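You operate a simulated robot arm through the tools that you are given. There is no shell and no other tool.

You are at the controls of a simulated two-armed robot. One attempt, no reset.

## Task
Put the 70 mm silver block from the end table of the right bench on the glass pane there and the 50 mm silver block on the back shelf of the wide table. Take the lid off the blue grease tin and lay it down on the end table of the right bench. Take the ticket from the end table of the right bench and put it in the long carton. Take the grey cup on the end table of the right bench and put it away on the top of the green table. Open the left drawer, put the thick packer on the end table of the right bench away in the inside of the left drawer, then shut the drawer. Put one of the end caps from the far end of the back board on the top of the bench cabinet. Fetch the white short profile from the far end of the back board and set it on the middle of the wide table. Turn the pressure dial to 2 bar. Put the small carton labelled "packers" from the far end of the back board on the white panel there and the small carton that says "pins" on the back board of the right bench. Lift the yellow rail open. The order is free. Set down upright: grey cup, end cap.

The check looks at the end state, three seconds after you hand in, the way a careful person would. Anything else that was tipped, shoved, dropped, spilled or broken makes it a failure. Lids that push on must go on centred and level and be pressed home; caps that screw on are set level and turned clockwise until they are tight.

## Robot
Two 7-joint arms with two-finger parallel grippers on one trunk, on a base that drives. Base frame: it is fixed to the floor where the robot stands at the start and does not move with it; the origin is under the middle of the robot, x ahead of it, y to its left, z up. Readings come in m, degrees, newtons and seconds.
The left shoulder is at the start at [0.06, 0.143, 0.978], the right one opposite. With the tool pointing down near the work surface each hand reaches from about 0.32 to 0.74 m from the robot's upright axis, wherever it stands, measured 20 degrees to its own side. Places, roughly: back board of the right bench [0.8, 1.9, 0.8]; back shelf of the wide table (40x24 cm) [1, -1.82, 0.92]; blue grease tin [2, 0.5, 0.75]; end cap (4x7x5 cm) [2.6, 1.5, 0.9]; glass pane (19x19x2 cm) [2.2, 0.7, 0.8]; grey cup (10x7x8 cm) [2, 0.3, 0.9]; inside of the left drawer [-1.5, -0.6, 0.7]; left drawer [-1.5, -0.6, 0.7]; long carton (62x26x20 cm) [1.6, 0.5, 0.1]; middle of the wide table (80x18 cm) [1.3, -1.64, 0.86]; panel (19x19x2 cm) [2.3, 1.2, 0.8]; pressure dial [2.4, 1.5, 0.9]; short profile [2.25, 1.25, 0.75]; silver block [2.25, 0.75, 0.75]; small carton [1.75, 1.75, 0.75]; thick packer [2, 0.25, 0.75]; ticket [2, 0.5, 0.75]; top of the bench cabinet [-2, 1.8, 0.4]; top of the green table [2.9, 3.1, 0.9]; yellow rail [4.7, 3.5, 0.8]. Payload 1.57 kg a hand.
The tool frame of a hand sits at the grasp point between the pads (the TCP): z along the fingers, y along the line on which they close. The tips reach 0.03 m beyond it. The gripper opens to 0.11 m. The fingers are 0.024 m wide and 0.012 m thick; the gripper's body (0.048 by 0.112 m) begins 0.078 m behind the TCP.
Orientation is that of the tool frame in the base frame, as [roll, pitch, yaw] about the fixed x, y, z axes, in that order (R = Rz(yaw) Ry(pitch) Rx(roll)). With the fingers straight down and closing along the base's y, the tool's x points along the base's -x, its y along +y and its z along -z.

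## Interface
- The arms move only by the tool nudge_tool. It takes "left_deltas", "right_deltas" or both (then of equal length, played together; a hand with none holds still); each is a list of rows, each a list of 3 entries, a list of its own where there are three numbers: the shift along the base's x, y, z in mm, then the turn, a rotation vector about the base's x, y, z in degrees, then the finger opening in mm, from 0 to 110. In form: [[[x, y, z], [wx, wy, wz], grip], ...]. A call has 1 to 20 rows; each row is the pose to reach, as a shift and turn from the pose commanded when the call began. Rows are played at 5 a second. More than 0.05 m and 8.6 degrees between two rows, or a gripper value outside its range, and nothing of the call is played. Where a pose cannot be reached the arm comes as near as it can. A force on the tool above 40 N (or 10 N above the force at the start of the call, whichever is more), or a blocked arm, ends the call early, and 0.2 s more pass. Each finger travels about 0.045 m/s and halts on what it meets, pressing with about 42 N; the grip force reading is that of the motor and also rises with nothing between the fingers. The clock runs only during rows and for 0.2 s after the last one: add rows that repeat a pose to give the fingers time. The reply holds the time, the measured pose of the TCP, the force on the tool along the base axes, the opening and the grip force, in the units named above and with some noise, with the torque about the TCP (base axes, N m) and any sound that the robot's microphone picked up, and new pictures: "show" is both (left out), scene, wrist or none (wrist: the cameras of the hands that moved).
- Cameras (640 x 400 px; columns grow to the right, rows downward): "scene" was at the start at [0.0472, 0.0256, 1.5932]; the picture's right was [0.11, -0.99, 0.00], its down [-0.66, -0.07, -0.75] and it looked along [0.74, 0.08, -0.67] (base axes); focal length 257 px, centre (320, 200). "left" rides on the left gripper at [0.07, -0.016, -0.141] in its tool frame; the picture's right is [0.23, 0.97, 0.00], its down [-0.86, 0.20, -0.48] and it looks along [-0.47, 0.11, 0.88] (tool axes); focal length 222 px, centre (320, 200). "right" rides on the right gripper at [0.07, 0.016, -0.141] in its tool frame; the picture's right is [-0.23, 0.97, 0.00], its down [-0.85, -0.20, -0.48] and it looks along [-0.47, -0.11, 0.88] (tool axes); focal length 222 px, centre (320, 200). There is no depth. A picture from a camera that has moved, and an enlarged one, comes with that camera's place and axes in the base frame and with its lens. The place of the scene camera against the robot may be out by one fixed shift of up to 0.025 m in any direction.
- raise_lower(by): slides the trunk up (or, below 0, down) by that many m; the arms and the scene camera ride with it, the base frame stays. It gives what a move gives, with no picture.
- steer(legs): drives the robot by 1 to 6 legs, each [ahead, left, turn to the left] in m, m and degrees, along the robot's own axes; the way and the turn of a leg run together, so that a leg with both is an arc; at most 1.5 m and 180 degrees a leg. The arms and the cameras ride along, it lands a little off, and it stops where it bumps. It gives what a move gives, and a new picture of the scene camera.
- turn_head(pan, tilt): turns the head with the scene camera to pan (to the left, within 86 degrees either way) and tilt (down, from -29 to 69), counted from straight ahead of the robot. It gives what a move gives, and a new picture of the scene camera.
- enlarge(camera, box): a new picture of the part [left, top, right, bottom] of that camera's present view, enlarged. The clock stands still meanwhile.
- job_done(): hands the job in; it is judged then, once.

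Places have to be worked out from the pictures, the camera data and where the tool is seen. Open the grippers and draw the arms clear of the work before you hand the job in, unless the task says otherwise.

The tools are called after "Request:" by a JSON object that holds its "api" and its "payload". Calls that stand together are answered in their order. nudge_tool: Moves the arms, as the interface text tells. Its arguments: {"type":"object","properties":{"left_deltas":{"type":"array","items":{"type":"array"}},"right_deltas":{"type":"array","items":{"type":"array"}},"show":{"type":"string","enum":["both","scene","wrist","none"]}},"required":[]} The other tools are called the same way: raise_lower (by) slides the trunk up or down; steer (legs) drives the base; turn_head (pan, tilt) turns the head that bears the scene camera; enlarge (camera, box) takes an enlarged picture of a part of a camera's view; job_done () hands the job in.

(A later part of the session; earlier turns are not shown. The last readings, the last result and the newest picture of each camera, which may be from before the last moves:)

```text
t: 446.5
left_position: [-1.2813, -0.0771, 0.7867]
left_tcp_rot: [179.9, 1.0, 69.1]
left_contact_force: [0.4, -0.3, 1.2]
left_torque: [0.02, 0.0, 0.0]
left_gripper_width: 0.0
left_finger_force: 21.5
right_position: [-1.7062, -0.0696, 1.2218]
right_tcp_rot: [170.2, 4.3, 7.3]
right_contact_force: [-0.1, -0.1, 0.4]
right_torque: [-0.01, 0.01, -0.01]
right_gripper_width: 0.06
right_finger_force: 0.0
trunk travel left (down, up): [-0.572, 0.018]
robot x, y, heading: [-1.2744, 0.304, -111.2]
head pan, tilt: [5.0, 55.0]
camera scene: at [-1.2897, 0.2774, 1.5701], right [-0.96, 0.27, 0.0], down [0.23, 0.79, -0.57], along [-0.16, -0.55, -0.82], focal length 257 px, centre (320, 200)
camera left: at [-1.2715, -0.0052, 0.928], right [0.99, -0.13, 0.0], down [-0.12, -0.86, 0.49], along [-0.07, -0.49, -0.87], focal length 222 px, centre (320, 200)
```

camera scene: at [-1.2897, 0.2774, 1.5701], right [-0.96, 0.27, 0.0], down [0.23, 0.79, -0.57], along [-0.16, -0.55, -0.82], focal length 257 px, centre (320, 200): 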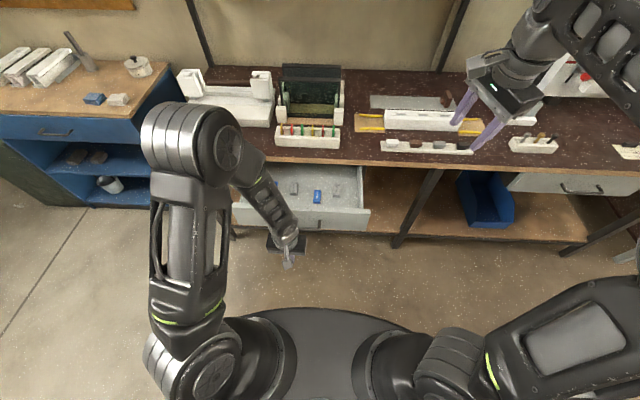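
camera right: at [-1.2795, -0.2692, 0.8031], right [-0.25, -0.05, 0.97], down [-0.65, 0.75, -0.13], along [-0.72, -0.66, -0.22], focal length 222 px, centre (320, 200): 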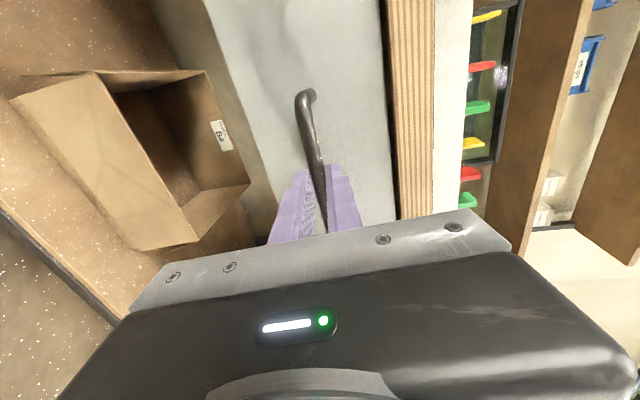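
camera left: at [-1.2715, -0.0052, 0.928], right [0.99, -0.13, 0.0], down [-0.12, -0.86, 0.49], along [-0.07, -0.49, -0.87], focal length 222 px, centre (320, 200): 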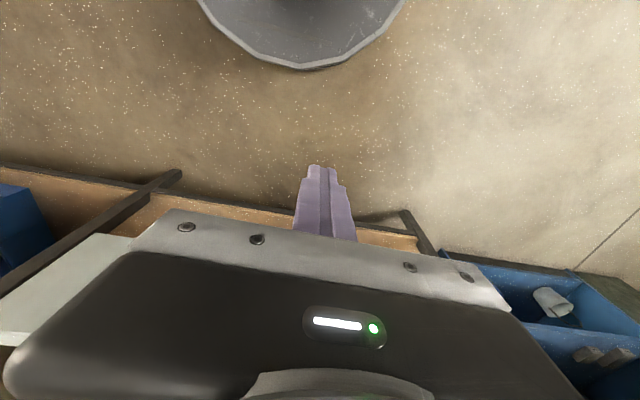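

Request:
{"api": "nudge_tool", "payload": {"left_deltas": [[[-9, -24, 0], [0, 0, 0], 0], [[-17, -47, 0], [0, 0, 0], 0], [[-26, -71, 0], [0, 0, 0], 0], [[-34, -94, 0], [0, 0, 0], 0], [[-43, -117, 0], [0, 0, 0], 0], [[-52, -141, 0], [0, 0, 0], 0], [[-60, -164, 0], [0, 0, 0], 0], [[-69, -188, 0], [0, 0, 0], 0], [[-77, -211, 0], [0, 0, 0], 0], [[-86, -235, 0], [0, 0, 0], 0], [[-93, -254, 0], [0, 0, 0], 0], [[-99, -270, 0], [0, 0, 0], 0], [[-103, -281, 0], [0, 0, 0], 0], [[-106, -291, 0], [0, 0, 0], 0]], "show": "both"}}

```text
t: 449.5
left_position: [-1.387, -0.3691, 0.7886]
left_tcp_rot: [179.9, 1.0, 69.1]
left_contact_force: [0.1, -0.8, -0.1]
left_torque: [0.0, -0.01, 0.01]
left_gripper_width: 0.0
left_finger_force: 21.4
right_position: [-1.7051, -0.0698, 1.2222]
right_tcp_rot: [170.4, 4.2, 7.3]
right_contact_force: [-0.4, 0.1, 0.5]
right_torque: [0.01, 0.01, 0.0]
right_gripper_width: 0.0601
right_finger_force: 0.1
trunk travel left (down, up): [-0.572, 0.018]
robot x, y, heading: [-1.2751, 0.3031, -110.9]
head pan, tilt: [5.0, 55.0]
camera scene: at [-1.2902, 0.2767, 1.5701], right [-0.96, 0.28, 0.0], down [0.23, 0.79, -0.57], along [-0.16, -0.55, -0.82], focal length 257 px, centre (320, 200)
camera left: at [-1.3768, -0.2958, 0.9287], right [0.99, -0.13, 0.0], down [-0.12, -0.86, 0.49], along [-0.07, -0.49, -0.87], focal length 222 px, centre (320, 200)
```

scene: 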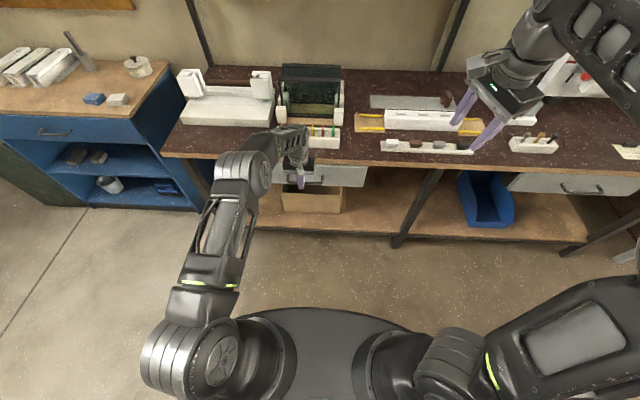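
left: 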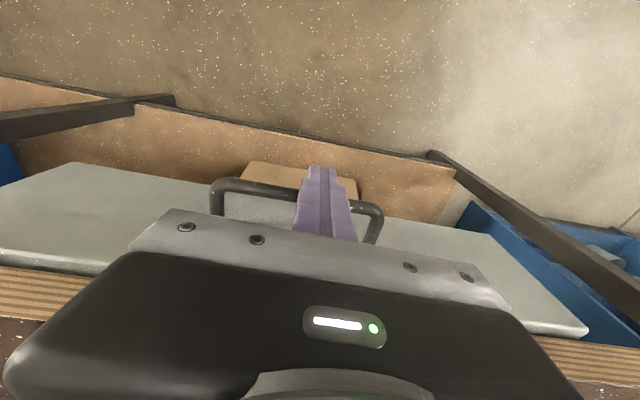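

The drawer is nearly shut. I push on in small steps until it firmly stops.

Request:
{"api": "nudge_tool", "payload": {"left_deltas": [[[-2, -5, 0], [0, 0, 0], 0], [[-4, -10, 0], [0, 0, 0], 0], [[-5, -15, 0], [0, 0, 0], 0], [[-7, -19, 0], [0, 0, 0], 0], [[-9, -24, 0], [0, 0, 0], 0], [[-10, -28, 0], [0, 0, 0], 0]], "show": "wrist"}}

```text
t: 450.6
left_position: [-1.3933, -0.3827, 0.7863]
left_tcp_rot: [179.8, -0.4, 69.1]
left_contact_force: [4.6, 12.9, 3.8]
left_torque: [0.2, -0.16, 0.01]
left_gripper_width: 0.0004
left_finger_force: 21.4
right_position: [-1.7057, -0.0696, 1.2219]
right_tcp_rot: [170.4, 4.3, 7.3]
right_contact_force: [0.6, -0.8, -0.4]
right_torque: [0.03, -0.02, -0.02]
right_gripper_width: 0.06
right_finger_force: 0.1
trunk travel left (down, up): [-0.572, 0.018]
robot x, y, heading: [-1.2795, 0.3035, -111.0]
head pan, tilt: [5.0, 55.0]
stopped in row 5 (left hand): the force on the tool passed its limit at 44 N (the readings are from after the stop); the commanded pose is now the measured one
camera left: at [-1.3846, -0.3121, 0.9277], right [0.99, -0.13, 0.01], down [-0.12, -0.87, 0.47], along [-0.06, -0.47, -0.88], focal length 222 px, centre (320, 200)
```

left: 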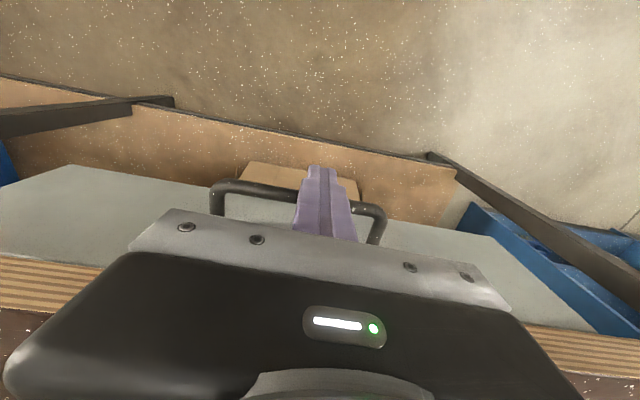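

The drawer hit its stop (44 N): shut. I withdraw the left hand and raise it.

Request:
{"api": "nudge_tool", "payload": {"left_deltas": [[[10, 28, 0], [0, 0, 0], 0], [[25, 68, 0], [0, 0, 0], 0], [[40, 110, 10], [0, 0, 0], 30], [[50, 140, 40], [0, 0, 0], 60], [[58, 160, 80], [0, 0, 0], 90], [[58, 160, 125], [0, 0, 0], 105], [[58, 160, 170], [0, 0, 0], 105], [[58, 160, 215], [0, 0, 0], 105], [[58, 160, 260], [0, 0, 0], 105], [[58, 160, 305], [0, 0, 0], 105], [[80, 160, 340], [0, 0, 0], 105]], "show": "scene"}}

Request:
{"api": "enlarge", "payload": {"camera": "scene", "box": [190, 120, 430, 270]}}

```text
t: 453.0
left_position: [-1.3134, -0.2219, 1.1257]
left_tcp_rot: [179.7, 0.0, 69.1]
left_contact_force: [-0.4, 0.6, -0.4]
left_torque: [-0.01, 0.02, 0.0]
left_gripper_width: 0.1052
left_finger_force: 0.2
right_position: [-1.704, -0.0687, 1.2223]
right_tcp_rot: [170.2, 4.4, 7.3]
right_contact_force: [-0.4, 0.1, -0.2]
right_torque: [-0.01, 0.03, -0.01]
right_gripper_width: 0.0599
right_finger_force: 0.1
trunk travel left (down, up): [-0.572, 0.018]
robot x, y, heading: [-1.2735, 0.3059, -111.1]
head pan, tilt: [5.0, 55.0]
camera scene: at [-1.2886, 0.2782, 1.5701], right [-0.96, 0.27, 0.0], down [0.22, 0.79, -0.57], along [-0.16, -0.55, -0.82], focal length 257 px, centre (320, 200)
```

scene: 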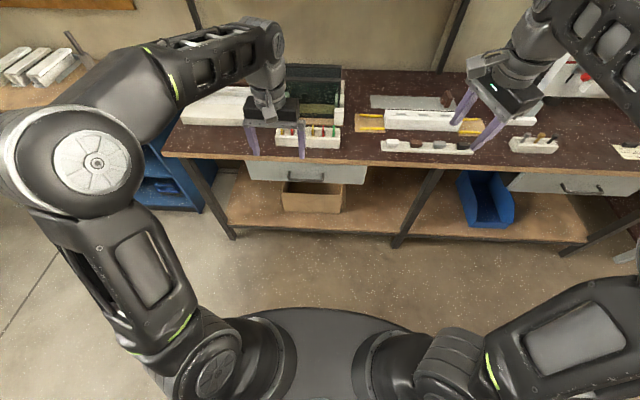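

```text
2.67 times, centred on (310, 195) of scene
camera zoom: at [-1.2886, 0.2782, 1.5701], right [-0.96, 0.27, 0.0], down [0.22, 0.79, -0.57], along [-0.16, -0.55, -0.82], focal length 686 px, centre (347, 213)
```

zoom: 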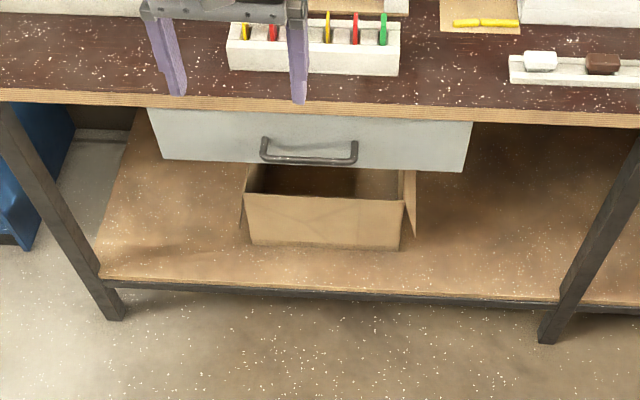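

The drawer is shut flush. Next the grey cup. I first straighten the right hand back to tool-down, aligned with the robot.

Request:
{"api": "nudge_tool", "payload": {"right_deltas": [[[10, 5, -20], [5.1, -1.5, 0], 80], [[20, 10, -40], [10.2, -3, 0], 105], [[20, 10, -60], [10.2, -3, 0], 105]], "show": "none"}}

Request:
{"api": "nudge_tool", "payload": {"right_deltas": [[[10, 0, 0], [0, 0, 8], 105], [[20, 0, 0], [0, 0, 16], 105], [[30, 0, 0], [0, 0, 24], 105], [[40, 0, 0], [0, 0, 32], 105], [[50, 0, 0], [0, 0, 40], 105], [[60, 0, -5], [0, 0, 48], 105], [[70, 0, -15], [0, 0, 56], 105], [[80, 0, -25], [0, 0, 61.7], 105], [[80, 0, -25], [0, 0, 61.7], 105]], "show": "none"}}

```text
t: 453.8
left_position: [-1.3147, -0.2223, 1.126]
left_tcp_rot: [179.8, -0.1, 69.1]
left_contact_force: [1.1, 0.5, 0.3]
left_torque: [0.01, -0.03, 0.02]
left_gripper_width: 0.1048
left_finger_force: 0.0
right_position: [-1.6906, -0.0562, 1.1709]
right_tcp_rot: [178.1, 0.3, 8.1]
right_contact_force: [0.3, 0.8, 0.3]
right_torque: [-0.01, -0.02, 0.02]
right_gripper_width: 0.1052
right_finger_force: 0.1
right hand out of reach, approached as far as the arm can: row 1, 2, 3
trunk travel left (down, up): [-0.572, 0.018]
robot x, y, heading: [-1.2757, 0.3029, -110.6]
head pan, tilt: [5.0, 55.0]
```

```text
t: 455.8
left_position: [-1.314, -0.2227, 1.1256]
left_tcp_rot: [179.8, -0.1, 69.1]
left_contact_force: [-0.4, -0.5, 0.2]
left_torque: [-0.02, -0.03, 0.03]
left_gripper_width: 0.1051
left_finger_force: 0.0
right_position: [-1.6107, -0.0586, 1.1458]
right_tcp_rot: [180.0, -0.2, 69.4]
right_contact_force: [-0.3, -0.1, -0.2]
right_torque: [-0.01, -0.04, 0.02]
right_gripper_width: 0.1049
right_finger_force: 0.1
right hand out of reach, approached as far as the arm can: row 1, 2, 3, 4, 5
trunk travel left (down, up): [-0.572, 0.018]
robot x, y, heading: [-1.2754, 0.3012, -110.9]
head pan, tilt: [5.0, 55.0]
```

Request:
{"api": "steer", "payload": {"legs": [[-0.4, 0, 0], [0, 0, 91], [1.4, 0, 0], [1.4, 0, 0], [0, 0, 90]]}}

Request:
{"api": "turn_head", "payload": {"pan": 0, "tilt": 50}}

```text
t: 479.2
left_position: [1.5348, 0.3156, 1.1249]
left_tcp_rot: [179.8, -0.1, -107.5]
left_contact_force: [-0.2, 0.1, 0.1]
left_torque: [-0.01, -0.01, 0.02]
left_gripper_width: 0.1052
left_finger_force: 0.1
right_position: [1.84, 0.1678, 1.1451]
right_tcp_rot: [-180.0, 0.0, -107.3]
right_contact_force: [0.5, -0.9, -0.2]
right_torque: [0.01, 0.02, -0.05]
right_gripper_width: 0.105
right_finger_force: 0.1
trunk travel left (down, up): [-0.572, 0.018]
robot x, y, heading: [1.5278, -0.2132, 72.4]
head pan, tilt: [5.0, 55.0]
camera scene: at [1.5259, -0.1538, 1.5701], right [0.98, -0.22, 0.0], down [-0.18, -0.8, -0.57], along [0.13, 0.56, -0.82], focal length 257 px, centre (320, 200)
```

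scene: 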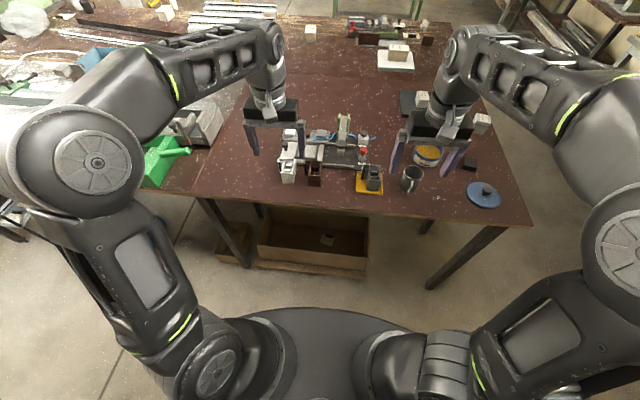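

```text
t: 479.9
left_position: [1.5347, 0.3153, 1.1251]
left_tcp_rot: [179.9, 0.0, -107.5]
left_contact_force: [-0.4, -0.5, 0.1]
left_torque: [0.0, 0.04, 0.02]
left_gripper_width: 0.1054
left_finger_force: 0.1
right_position: [1.8403, 0.167, 1.1455]
right_tcp_rot: [-179.9, -0.1, -107.4]
right_contact_force: [0.2, -0.2, -0.7]
right_torque: [-0.01, 0.0, 0.01]
right_gripper_width: 0.1049
right_finger_force: 0.0
trunk travel left (down, up): [-0.572, 0.018]
robot x, y, heading: [1.5228, -0.2161, 72.4]
head pan, tilt: [0.0, 50.0]
camera scene: at [1.5335, -0.1509, 1.5766], right [0.95, -0.3, 0.0], down [-0.23, -0.73, -0.64], along [0.19, 0.61, -0.77], focal length 257 px, centre (320, 200)
```

scene: 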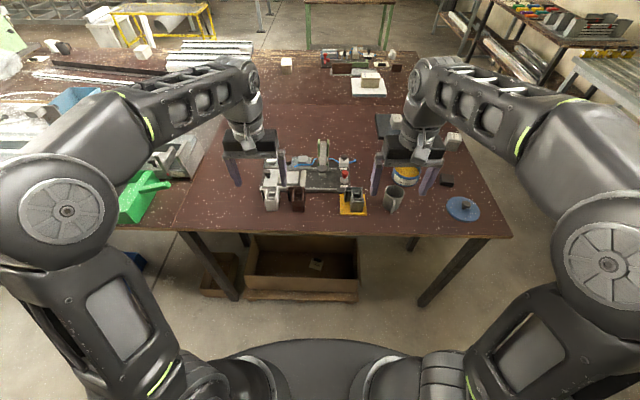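

Request:
{"api": "steer", "payload": {"legs": [[0.1, -0.12, -2]]}}

Request:
{"api": "nudge_tool", "payload": {"right_deltas": [[[3, 15, -20], [0, 0, 0], 110], [[3, 30, -45], [0, 0, 0], 110], [[3, 45, -70], [0, 0, 0], 110], [[3, 60, -95], [0, 0, 0], 110], [[3, 60, -95], [0, 0, 0], 110]], "show": "both"}}

```text
t: 481.3
left_position: [1.7014, 0.3721, 1.1247]
left_tcp_rot: [179.7, -0.2, -109.8]
left_contact_force: [1.0, 0.4, 0.0]
left_torque: [0.0, 0.06, 0.04]
left_gripper_width: 0.1049
left_finger_force: 0.2
right_position: [1.9989, 0.2135, 1.1443]
right_tcp_rot: [179.9, -0.2, -109.5]
right_contact_force: [0.5, 0.2, 0.0]
right_torque: [-0.04, 0.06, 0.01]
right_gripper_width: 0.1051
right_finger_force: 0.2
trunk travel left (down, up): [-0.572, 0.018]
robot x, y, heading: [1.6721, -0.1558, 70.2]
head pan, tilt: [0.0, 50.0]
camera scene: at [1.6823, -0.0938, 1.5766], right [0.94, -0.34, 0.0], down [-0.26, -0.72, -0.64], along [0.22, 0.6, -0.77], focal length 257 px, centre (320, 200)
```

scene: 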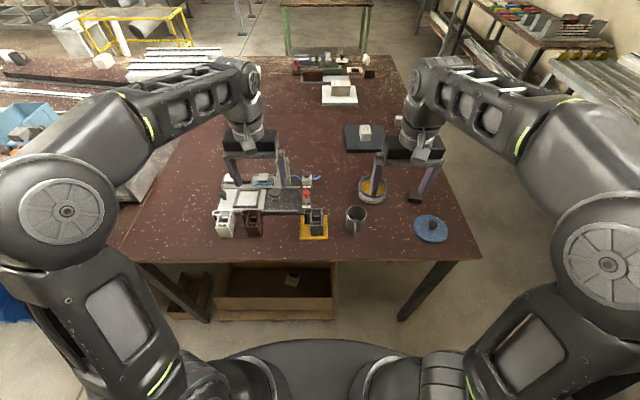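

```text
t: 482.5
left_position: [1.6997, 0.3711, 1.1251]
left_tcp_rot: [179.8, 0.0, -109.7]
left_contact_force: [0.2, 0.4, -0.7]
left_torque: [-0.01, -0.01, -0.01]
left_gripper_width: 0.1052
left_finger_force: 0.0
right_position: [2.0028, 0.2715, 1.0507]
right_tcp_rot: [-180.0, -0.1, -109.4]
right_contact_force: [0.4, -0.2, -0.1]
right_torque: [0.04, -0.02, -0.02]
right_gripper_width: 0.1099
right_finger_force: 0.0
trunk travel left (down, up): [-0.572, 0.018]
robot x, y, heading: [1.672, -0.1521, 70.5]
head pan, tilt: [0.0, 50.0]
camera scene: at [1.6805, -0.0948, 1.5767], right [0.94, -0.34, 0.0], down [-0.26, -0.72, -0.64], along [0.22, 0.61, -0.77], focal length 257 px, centre (320, 200)
camera right: at [1.9647, 0.2118, 1.1924], right [-0.84, 0.54, 0.0], down [0.47, 0.74, 0.48], along [0.26, 0.4, -0.88], focal length 222 px, centre (320, 200)
```

scene: 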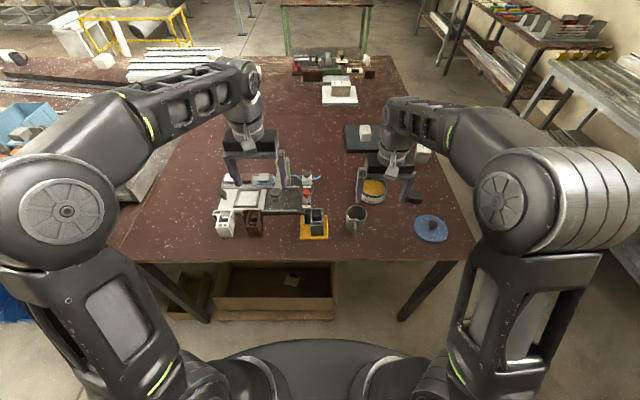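
right: 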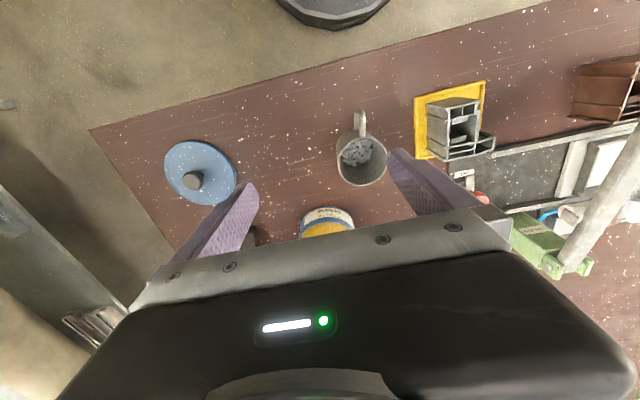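

The cup's rim centre is at about (1.968, 0.312), handle toward me, so gripping it sideways is clear. I align above it.

Request:
{"api": "nudge_tool", "payload": {"right_deltas": [[[-18, 20, -10], [0, 0, 0], 100], [[-35, 41, -30], [0, 0, 0], 95], [[-35, 41, -50], [0, 0, 0], 95], [[-35, 41, -50], [0, 0, 0], 95]], "show": "wrist"}}

```text
t: 483.5
left_position: [1.6987, 0.3704, 1.1249]
left_tcp_rot: [179.8, -0.1, -109.7]
left_contact_force: [-0.2, -0.4, -1.0]
left_torque: [-0.01, -0.01, -0.01]
left_gripper_width: 0.105
left_finger_force: 0.1
right_position: [1.9661, 0.3135, 1.0004]
right_tcp_rot: [180.0, -0.1, -109.6]
right_contact_force: [-0.5, 0.4, -0.1]
right_torque: [0.01, -0.04, -0.03]
right_gripper_width: 0.095
right_finger_force: 0.0
trunk travel left (down, up): [-0.572, 0.018]
robot x, y, heading: [1.6759, -0.152, 70.3]
head pan, tilt: [0.0, 50.0]
camera right: at [1.9288, 0.2524, 1.1419], right [-0.84, 0.54, 0.0], down [0.47, 0.74, 0.48], along [0.26, 0.4, -0.88], focal length 222 px, centre (320, 200)
```

right: 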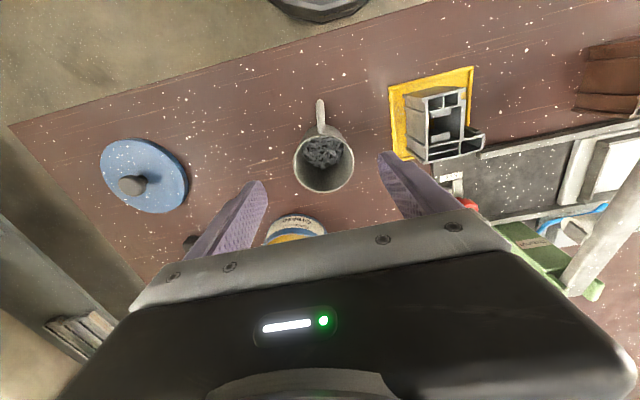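

Centred within 3 mm. I descend to mid-cup and close.

Request:
{"api": "nudge_tool", "payload": {"right_deltas": [[[0, 3, -35], [0, 0, 0], 95], [[0, 3, -70], [0, 0, 0], 95], [[0, 3, -103], [0, 0, 0], 95], [[0, 3, -103], [0, 0, 0], 80], [[0, 3, -103], [0, 0, 0], 65], [[0, 3, -103], [0, 0, 0], 50], [[0, 3, -103], [0, 0, 0], 45], [[0, 3, -103], [0, 0, 0], 45]], "show": "wrist"}}

```text
t: 485.3
left_position: [1.7, 0.3709, 1.1256]
left_tcp_rot: [179.8, -0.1, -109.7]
left_contact_force: [0.3, 0.3, 0.1]
left_torque: [0.02, -0.02, 0.01]
left_gripper_width: 0.1053
left_finger_force: 0.2
right_position: [1.9682, 0.3166, 0.8969]
right_tcp_rot: [-180.0, 0.0, -109.5]
right_contact_force: [-0.3, -0.3, 0.1]
right_torque: [0.08, 0.04, 0.01]
right_gripper_width: 0.0637
right_finger_force: 38.9
trunk travel left (down, up): [-0.572, 0.018]
robot x, y, heading: [1.6722, -0.1544, 70.6]
head pan, tilt: [0.0, 50.0]
camera right: at [1.9302, 0.256, 1.0406], right [-0.84, 0.54, 0.0], down [0.47, 0.74, 0.48], along [0.26, 0.4, -0.88], focal length 222 px, centre (320, 200)
```

right: 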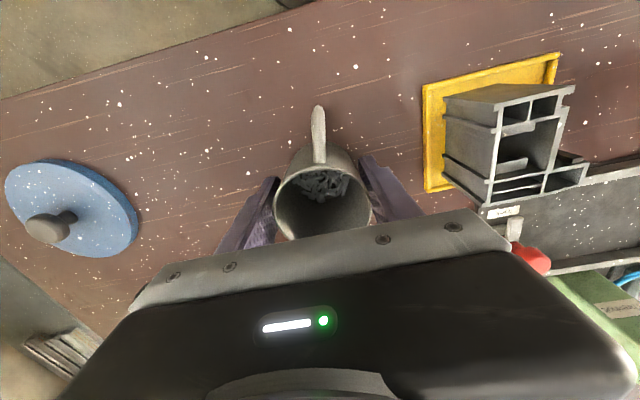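

The cup is held (64 mm). I lift it straight up, level, and back away.

Request:
{"api": "nudge_tool", "payload": {"right_deltas": [[[0, 0, 15], [0, 0, 0], 45], [[0, 0, 40], [0, 0, 0], 45], [[0, 0, 70], [0, 0, 0], 45], [[0, 0, 105], [0, 0, 0], 45], [[0, 0, 140], [0, 0, 0], 45], [[0, 0, 175], [0, 0, 0], 45], [[0, 0, 205], [0, 0, 0], 45], [[0, 0, 225], [0, 0, 0], 45]], "show": "wrist"}}

```text
t: 487.1
left_position: [1.7002, 0.3721, 1.1259]
left_tcp_rot: [179.8, -0.1, -109.7]
left_contact_force: [0.1, 0.1, 0.3]
left_torque: [0.0, 0.01, -0.03]
left_gripper_width: 0.1053
left_finger_force: 0.0
right_position: [1.9662, 0.3171, 1.124]
right_tcp_rot: [180.0, -0.1, -109.6]
right_contact_force: [0.7, 0.6, -0.9]
right_torque: [0.01, -0.03, 0.01]
right_gripper_width: 0.0635
right_finger_force: 41.5
trunk travel left (down, up): [-0.572, 0.018]
robot x, y, heading: [1.6695, -0.1539, 70.5]
head pan, tilt: [0.0, 50.0]
camera right: at [1.9295, 0.2572, 1.2655], right [-0.84, 0.54, 0.0], down [0.47, 0.74, 0.48], along [0.26, 0.4, -0.88], focal length 222 px, centre (320, 200)
```

right: 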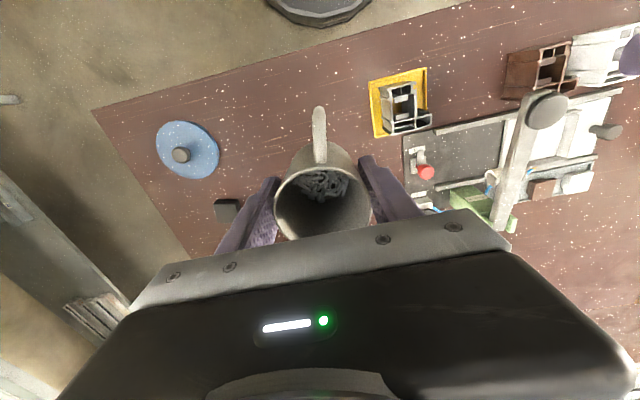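

Request:
{"api": "steer", "payload": {"legs": [[-0.15, 0, 0], [0, -0.92, 0], [1.4, 0, 0], [1.3, 0, 0]]}}

Request:
{"api": "turn_head", "payload": {"pan": 45, "tilt": 35}}

Request:
{"api": "turn_head", "payload": {"pan": -20, "tilt": 25}}

```text
t: 505.8
left_position: [3.5089, 2.4539, 1.1258]
left_tcp_rot: [179.9, -0.1, -110.2]
left_contact_force: [-0.2, 0.0, -0.5]
left_torque: [-0.03, 0.01, 0.0]
left_gripper_width: 0.105
left_finger_force: 0.1
right_position: [3.7753, 2.3987, 1.1226]
right_tcp_rot: [-180.0, -0.1, -110.1]
right_contact_force: [-0.3, 0.3, -1.7]
right_torque: [-0.04, -0.01, 0.0]
right_gripper_width: 0.062
right_finger_force: 42.2
trunk travel left (down, up): [-0.572, 0.018]
robot x, y, heading: [3.4769, 1.9323, 69.8]
head pan, tilt: [0.0, 50.0]
camera scene: at [3.4847, 1.9893, 1.5766], right [0.94, -0.35, 0.0], down [-0.27, -0.72, -0.64], along [0.22, 0.6, -0.77], focal length 257 px, centre (320, 200)
```

scene: 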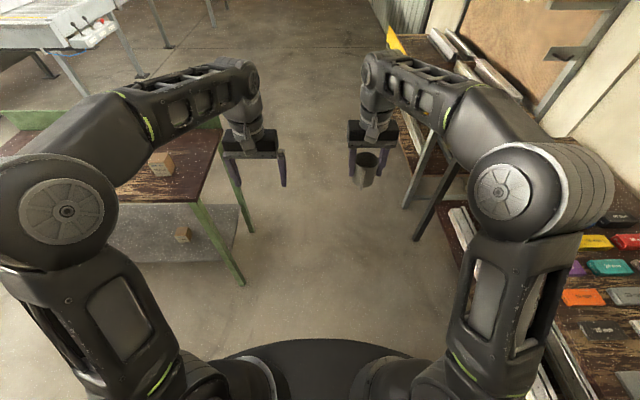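

```text
t: 506.9
left_position: [3.5083, 2.4551, 1.1243]
left_tcp_rot: [179.9, -0.1, -110.2]
left_contact_force: [-0.2, 0.5, -0.3]
left_torque: [0.01, 0.0, 0.02]
left_gripper_width: 0.1052
left_finger_force: 0.0
right_position: [3.7749, 2.3982, 1.123]
right_tcp_rot: [-180.0, -0.1, -110.0]
right_contact_force: [-0.3, 0.2, -0.8]
right_torque: [-0.04, 0.0, -0.01]
right_gripper_width: 0.062
right_finger_force: 42.2
trunk travel left (down, up): [-0.572, 0.018]
robot x, y, heading: [3.4734, 1.928, 69.9]
head pan, tilt: [45.0, 35.0]
camera scene: at [3.4211, 1.9966, 1.5983], right [0.91, 0.42, 0.0], down [0.24, -0.52, -0.82], along [-0.34, 0.74, -0.57], focal length 257 px, centre (320, 200)
```

scene: 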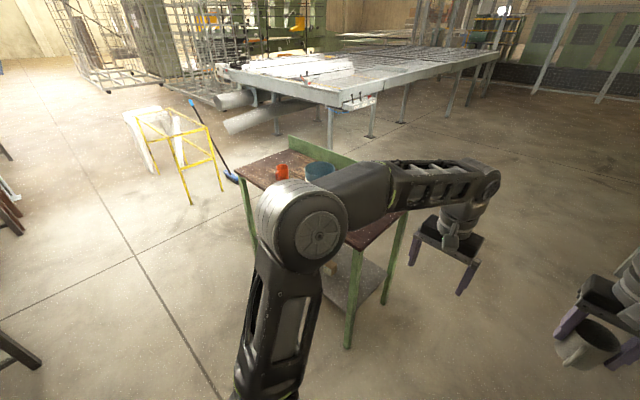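

```text
t: 508.3
left_position: [3.5073, 2.4559, 1.126]
left_tcp_rot: [179.8, -0.2, -110.1]
left_contact_force: [-0.3, 0.2, -0.5]
left_torque: [-0.02, 0.02, 0.02]
left_gripper_width: 0.1052
left_finger_force: 0.1
right_position: [3.7758, 2.3991, 1.1225]
right_tcp_rot: [-180.0, -0.1, -110.0]
right_contact_force: [-0.1, 0.6, -1.2]
right_torque: [-0.04, 0.0, 0.01]
right_gripper_width: 0.0612
right_finger_force: 41.9
trunk travel left (down, up): [-0.572, 0.018]
robot x, y, heading: [3.473, 1.9272, 69.8]
head pan, tilt: [-20.0, 25.0]
camera scene: at [3.5174, 1.987, 1.6141], right [0.76, -0.65, 0.0], down [-0.27, -0.32, -0.91], along [0.58, 0.69, -0.42], focal length 257 px, centre (320, 200)
```

scene: 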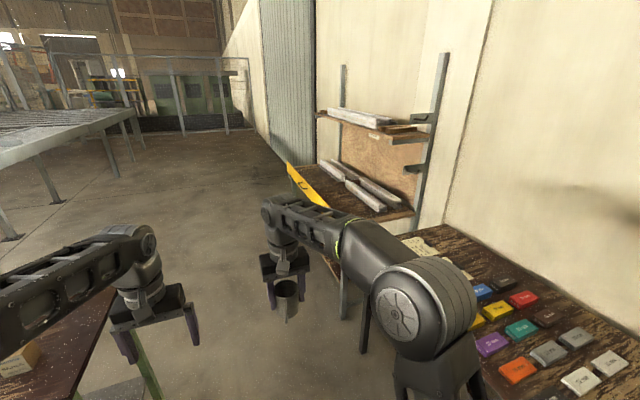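

Request:
{"api": "enlarge", "payload": {"camera": "right", "box": [160, 60, 480, 260]}}

Request:
{"api": "turn_head", "payload": {"pan": 25, "tilt": 45}}

```text
2.00 times, centred on (320, 160) of right
camera zoom: at [3.737, 2.3383, 1.2651], right [-0.84, 0.55, 0.0], down [0.48, 0.74, 0.48], along [0.26, 0.4, -0.88], focal length 444 px, centre (320, 280)
```

zoom: 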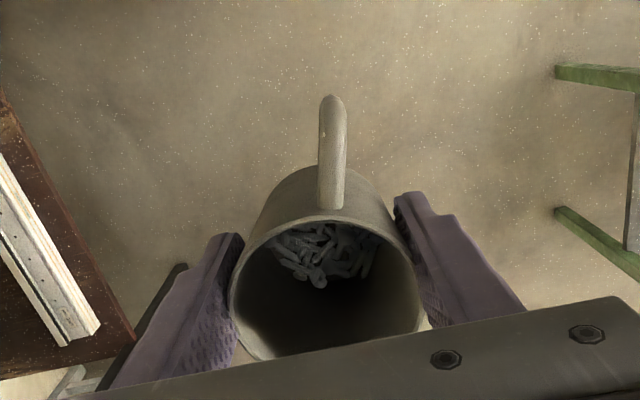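

```text
t: 509.4
left_position: [3.508, 2.4536, 1.1239]
left_tcp_rot: [179.8, 0.1, -110.2]
left_contact_force: [0.4, 0.5, 0.1]
left_torque: [-0.01, 0.01, -0.02]
left_gripper_width: 0.105
left_finger_force: 0.0
right_position: [3.7746, 2.3984, 1.1229]
right_tcp_rot: [-180.0, -0.1, -110.0]
right_contact_force: [0.1, 0.6, -1.5]
right_torque: [-0.01, -0.03, -0.01]
right_gripper_width: 0.0617
right_finger_force: 42.1
trunk travel left (down, up): [-0.572, 0.018]
robot x, y, heading: [3.4767, 1.9259, 69.9]
head pan, tilt: [25.0, 45.0]
camera scene: at [3.4513, 1.9977, 1.5836], right [1.0, 0.08, 0.0], down [0.06, -0.7, -0.71], along [-0.06, 0.7, -0.71], focal length 257 px, centre (320, 200)
```

scene: 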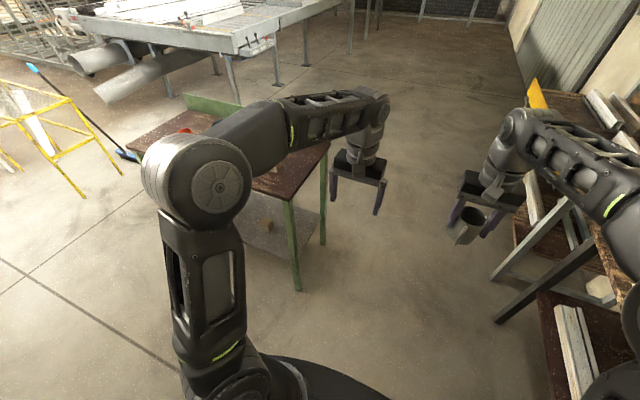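

The green table lies at u∈[-0.54, 0.35], v∈[2.81, 3.27]. I move left and closer in front of it to see what is on top.

Request:
{"api": "steer", "payload": {"legs": [[0, 0.8, 0], [0.2, 0, 0]]}}

Request:
{"api": "turn_head", "payload": {"pan": 0, "tilt": 45}}

```text
t: 514.9
left_position: [2.8182, 2.9127, 1.125]
left_tcp_rot: [179.7, -0.2, -109.4]
left_contact_force: [0.6, -0.1, -0.1]
left_torque: [0.0, 0.01, 0.0]
left_gripper_width: 0.105
left_finger_force: 0.1
right_position: [3.0862, 2.8603, 1.1223]
right_tcp_rot: [179.9, 0.0, -109.2]
right_contact_force: [-0.4, 1.6, -0.7]
right_torque: [-0.06, -0.01, 0.03]
right_gripper_width: 0.0613
right_finger_force: 41.6
trunk travel left (down, up): [-0.572, 0.018]
robot x, y, heading: [2.7901, 2.3861, 70.7]
head pan, tilt: [25.0, 45.0]
camera scene: at [2.7674, 2.4556, 1.5835], right [1.0, 0.1, 0.0], down [0.07, -0.7, -0.71], along [-0.07, 0.7, -0.71], focal length 257 px, centre (320, 200)
```

scene: 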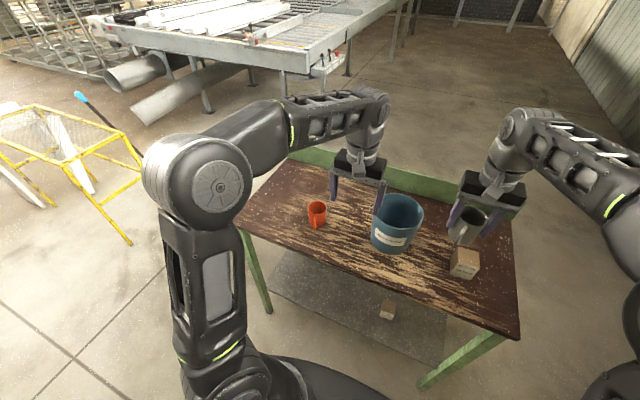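

```text
t: 515.8
left_position: [2.8174, 2.9114, 1.124]
left_tcp_rot: [179.9, -0.1, -109.4]
left_contact_force: [-0.2, -0.7, -0.5]
left_torque: [0.01, -0.03, 0.01]
left_gripper_width: 0.1052
left_finger_force: 0.1
right_position: [3.0866, 2.859, 1.1227]
right_tcp_rot: [179.9, -0.2, -109.2]
right_contact_force: [0.1, -0.6, -0.1]
right_torque: [0.0, -0.02, 0.03]
right_gripper_width: 0.0617
right_finger_force: 42.5
trunk travel left (down, up): [-0.572, 0.018]
robot x, y, heading: [2.7901, 2.3862, 70.5]
head pan, tilt: [0.0, 45.0]
camera scene: at [2.8018, 2.45, 1.5835], right [0.94, -0.33, 0.0], down [-0.23, -0.67, -0.71], along [0.23, 0.67, -0.71], focal length 257 px, centre (320, 200)
```

scene: 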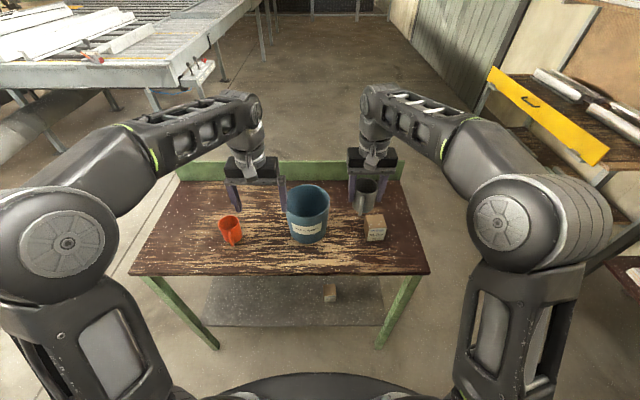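

The top holds a red cup, a blue pail and a wooden block; a free spot is at about (2.785, 2.945). I shift left so the right hand comes over it.

Request:
{"api": "steer", "payload": {"legs": [[0, 0.33, 0]]}}

Request:
{"api": "enlarge", "payload": {"camera": "scene", "box": [200, 150, 480, 325]}}

Request:
{"api": "enlarge", "payload": {"camera": "right", "box": [0, 0, 640, 400]}}

```text
t: 517.9
left_position: [2.5043, 3.0216, 1.125]
left_tcp_rot: [179.8, -0.2, -109.3]
left_contact_force: [0.5, 0.6, -0.4]
left_torque: [-0.02, 0.01, 0.03]
left_gripper_width: 0.1052
left_finger_force: 0.0
right_position: [2.7733, 2.9705, 1.123]
right_tcp_rot: [-179.9, -0.1, -109.1]
right_contact_force: [-0.3, -0.1, -0.7]
right_torque: [-0.06, 0.01, 0.01]
right_gripper_width: 0.0612
right_finger_force: 41.2
trunk travel left (down, up): [-0.572, 0.018]
robot x, y, heading: [2.4795, 2.4921, 70.5]
head pan, tilt: [0.0, 45.0]
camera scene: at [2.4892, 2.5599, 1.5835], right [0.94, -0.33, 0.0], down [-0.23, -0.67, -0.71], along [0.23, 0.67, -0.71], focal length 257 px, centre (320, 200)
```

scene: 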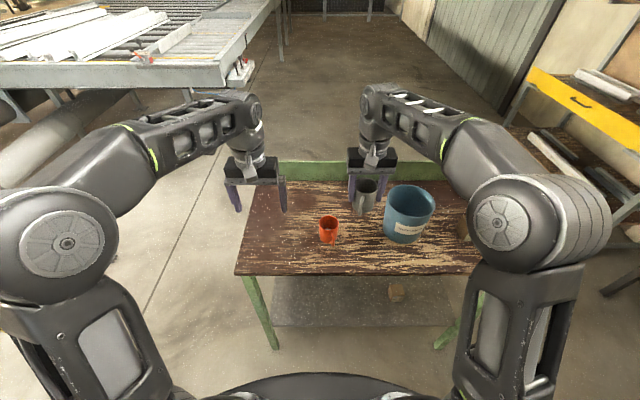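

```text
2.29 times, centred on (340, 238) of scene
camera zoom: at [2.4892, 2.5599, 1.5835], right [0.94, -0.33, 0.0], down [-0.23, -0.67, -0.71], along [0.23, 0.67, -0.71], focal length 588 px, centre (274, 114)
```

zoom: 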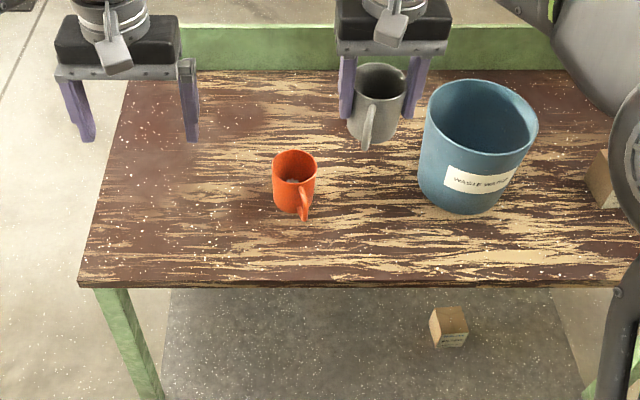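

```text
1.00 times, centred on (320, 200) of right (not enlarged: the box is as wide or as high as the picture)
camera zoom: at [2.7347, 2.9089, 1.2652], right [-0.85, 0.53, 0.0], down [0.47, 0.74, 0.48], along [0.26, 0.4, -0.88], focal length 222 px, centre (320, 200)
```

zoom: 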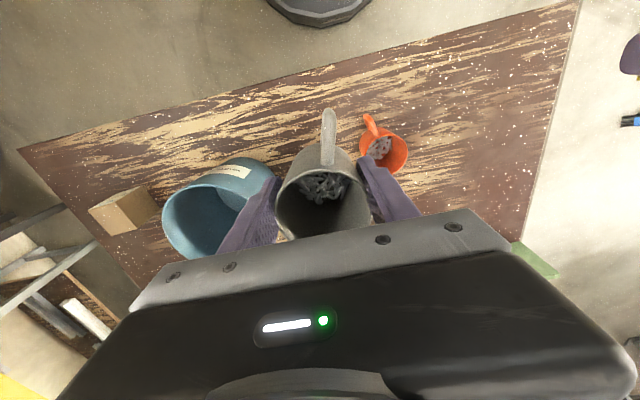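

There is more free room left of the red cup, around (2.57, 3.13). I shift further left so the right hand is above that area.

Request:
{"api": "steer", "payload": {"legs": [[0, 0.27, 0]]}}

Request:
{"api": "enlarge", "payload": {"camera": "right", "box": [0, 0, 640, 400]}}

```text
t: 519.9
left_position: [2.2457, 3.1115, 1.1245]
left_tcp_rot: [179.9, -0.1, -109.2]
left_contact_force: [0.1, -0.2, 0.0]
left_torque: [0.01, -0.04, 0.0]
left_gripper_width: 0.1051
left_finger_force: 0.0
right_position: [2.5151, 3.0603, 1.1236]
right_tcp_rot: [-179.9, -0.1, -109.0]
right_contact_force: [-0.3, 1.0, -1.2]
right_torque: [-0.06, -0.06, -0.02]
right_gripper_width: 0.0611
right_finger_force: 41.2
trunk travel left (down, up): [-0.572, 0.018]
robot x, y, heading: [2.2225, 2.5872, 70.8]
head pan, tilt: [0.0, 45.0]
camera scene: at [2.2321, 2.6499, 1.5835], right [0.94, -0.33, 0.0], down [-0.23, -0.67, -0.71], along [0.23, 0.67, -0.71], focal length 257 px, centre (320, 200)
```

scene: 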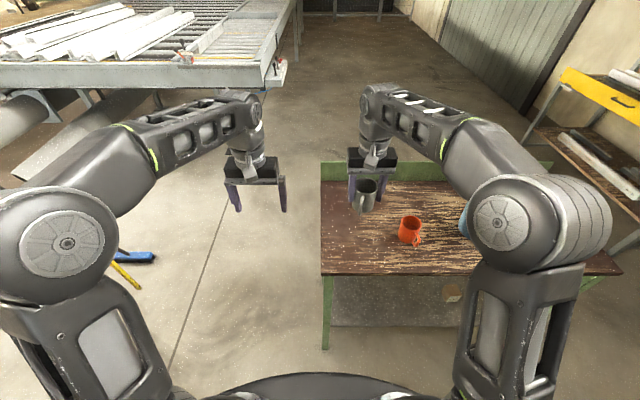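

```text
1.00 times, centred on (320, 200) of right (not enlarged: the box is as wide or as high as the picture)
camera zoom: at [2.4772, 2.9993, 1.2652], right [-0.85, 0.53, 0.0], down [0.47, 0.74, 0.48], along [0.26, 0.4, -0.88], focal length 222 px, centre (320, 200)
```

zoom: 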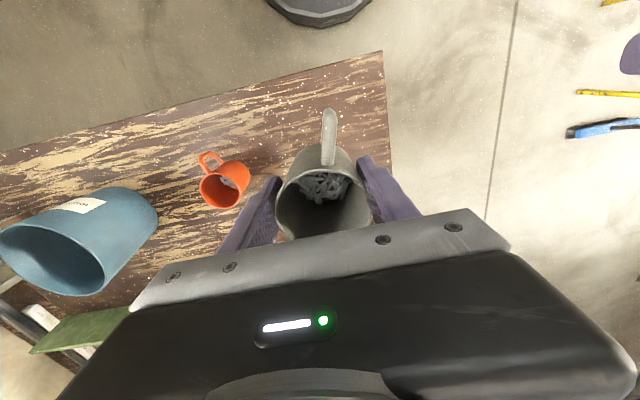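

The target spot between the left edge and the red cup is about (2.578, 3.139). I move there and lower to 1.00.

Request:
{"api": "nudge_tool", "payload": {"right_deltas": [[[15, 20, 0], [0, 0, 0], 45], [[32, 40, 0], [0, 0, 0], 45], [[48, 60, -10], [0, 0, 0], 45], [[63, 79, -30], [0, 0, 0], 45], [[63, 79, -65], [0, 0, 0], 45], [[63, 79, -100], [0, 0, 0], 45], [[63, 79, -120], [0, 0, 0], 45], [[63, 79, -120], [0, 0, 0], 45]], "show": "both"}}

Request:
{"api": "enlarge", "payload": {"camera": "scene", "box": [280, 140, 480, 265]}}

```text
t: 521.6
left_position: [2.2486, 3.111, 1.1257]
left_tcp_rot: [179.9, -0.1, -109.2]
left_contact_force: [-0.1, -0.9, -0.7]
left_torque: [0.02, 0.04, 0.02]
left_gripper_width: 0.1053
left_finger_force: 0.0
right_position: [2.5781, 3.1379, 1.0043]
right_tcp_rot: [180.0, -0.1, -109.1]
right_contact_force: [-0.6, -0.3, -1.8]
right_torque: [0.0, 0.02, -0.01]
right_gripper_width: 0.061
right_finger_force: 41.6
right hand out of reach, approached as far as the arm can: row 1, 2, 3, 4, 5
trunk travel left (down, up): [-0.572, 0.018]
robot x, y, heading: [2.2221, 2.5853, 70.6]
head pan, tilt: [0.0, 45.0]
camera scene: at [2.2331, 2.6491, 1.5836], right [0.94, -0.33, 0.0], down [-0.23, -0.67, -0.71], along [0.23, 0.67, -0.71], focal length 257 px, centre (320, 200)
camera right: at [2.5403, 3.0778, 1.1457], right [-0.85, 0.53, 0.0], down [0.47, 0.74, 0.48], along [0.25, 0.4, -0.88], focal length 222 px, centre (320, 200)
```

scene: 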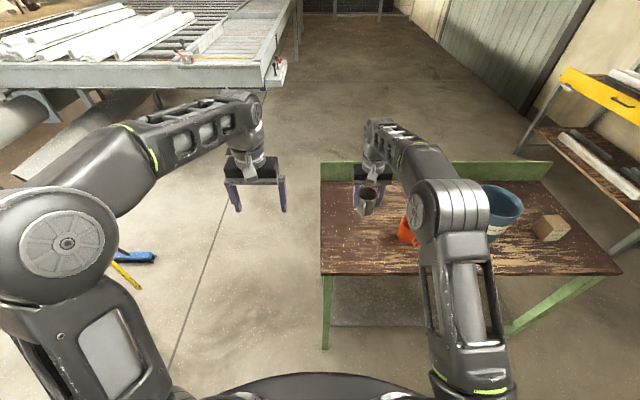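
right: 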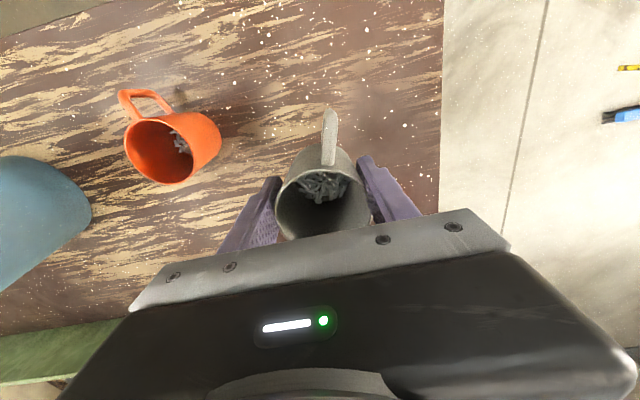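

```text
3.20 times, centred on (380, 202) of scene
camera zoom: at [2.2331, 2.6491, 1.5836], right [0.94, -0.33, 0.0], down [-0.23, -0.67, -0.71], along [0.23, 0.67, -0.71], focal length 824 px, centre (128, 192)
```

zoom: 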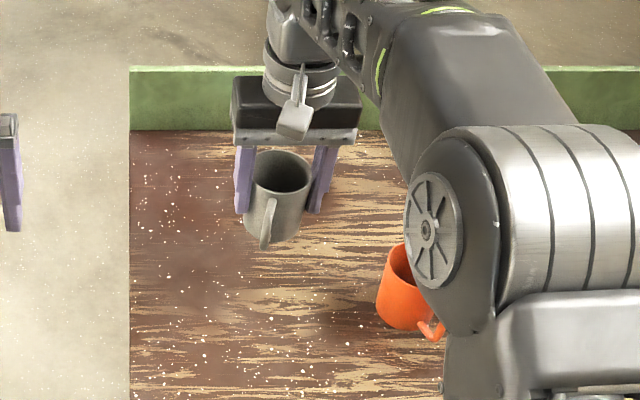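

The cup is level above a free area. I lower in small steps until it touches.

Request:
{"api": "nudge_tool", "payload": {"right_deltas": [[[0, 0, -15], [0, 0, 0], 45], [[0, 0, -30], [0, 0, 0], 45], [[0, 0, -42], [0, 0, 0], 45], [[0, 0, -50], [0, 0, 0], 45], [[0, 0, -57], [0, 0, 0], 45], [[0, 0, -63], [0, 0, 0], 45], [[0, 0, -69], [0, 0, 0], 45], [[0, 0, -74], [0, 0, 0], 45], [[0, 0, -79], [0, 0, 0], 45], [[0, 0, -84], [0, 0, 0], 45], [[0, 0, -89], [0, 0, 0], 45], [[0, 0, -94], [0, 0, 0], 45]], "show": "both"}}

```text
t: 524.2
left_position: [2.2458, 3.1088, 1.1267]
left_tcp_rot: [179.8, 0.0, -109.2]
left_contact_force: [0.2, -0.7, -0.3]
left_torque: [-0.01, 0.03, 0.01]
left_gripper_width: 0.1051
left_finger_force: 0.1
right_position: [2.5792, 3.1394, 0.9151]
right_tcp_rot: [-180.0, 0.6, -108.9]
right_contact_force: [1.0, -0.6, 35.2]
right_torque: [0.18, -0.08, 0.41]
right_gripper_width: 0.0606
right_finger_force: 41.8
trunk travel left (down, up): [-0.572, 0.018]
robot x, y, heading: [2.225, 2.5825, 70.6]
head pan, tilt: [0.0, 45.0]
camera scene: at [2.2312, 2.646, 1.5843], right [0.94, -0.33, 0.0], down [-0.23, -0.67, -0.71], along [0.23, 0.67, -0.71], focal length 257 px, centre (320, 200)
camera right: at [2.5405, 3.0764, 1.0559], right [-0.85, 0.53, 0.0], down [0.47, 0.74, 0.49], along [0.26, 0.41, -0.87], focal length 222 px, centre (320, 200)
```

scene: 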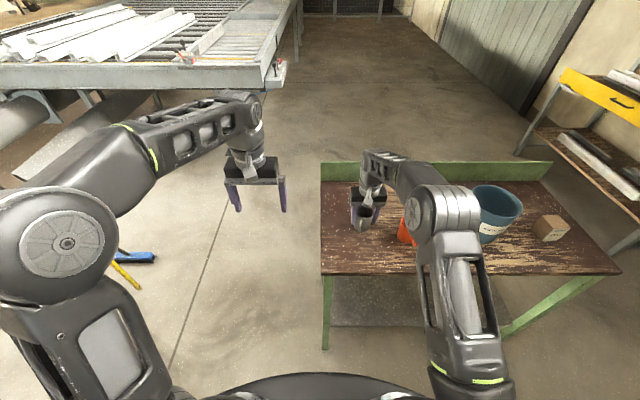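
right: 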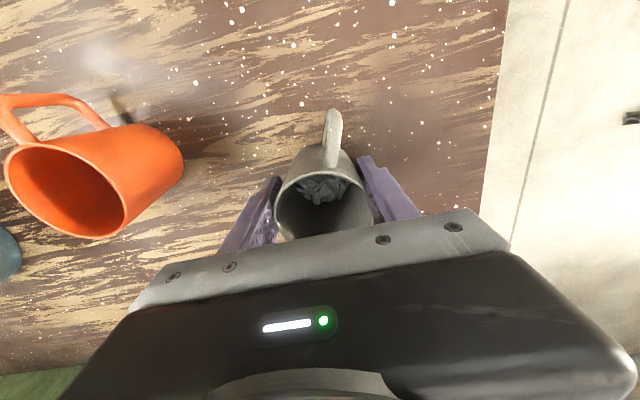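

Firm, centred contact. I ease up 2 mm, open to 88 mm and rise.

Request:
{"api": "nudge_tool", "payload": {"right_deltas": [[[0, 0, 4], [0, 0, 0], 62], [[0, 0, 4], [0, 0, 0], 72], [[0, 0, 4], [0, 0, 0], 85], [[0, 0, 4], [0, 0, 0], 88], [[0, 0, 35], [0, 0, 0], 88], [[0, 0, 75], [0, 0, 0], 88], [[0, 0, 115], [0, 0, 0], 88], [[-15, -40, 145], [0, 0, 0], 88], [[-28, -76, 170], [0, 0, 0], 95]], "show": "both"}}

Request:
{"api": "enlarge", "payload": {"camera": "scene", "box": [300, 140, 460, 240]}}

```text
refused: row 8 steps farther than a row can; nothing moved
```

```text
4.00 times, centred on (380, 190) of scene
camera zoom: at [2.2312, 2.646, 1.5843], right [0.94, -0.33, 0.0], down [-0.23, -0.67, -0.71], along [0.23, 0.67, -0.71], focal length 1030 px, centre (80, 240)
```

zoom: 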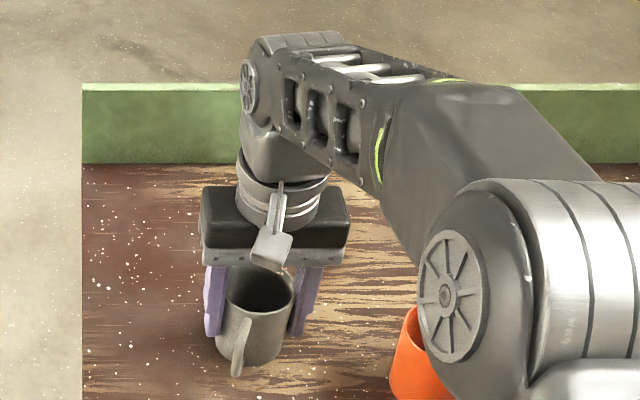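

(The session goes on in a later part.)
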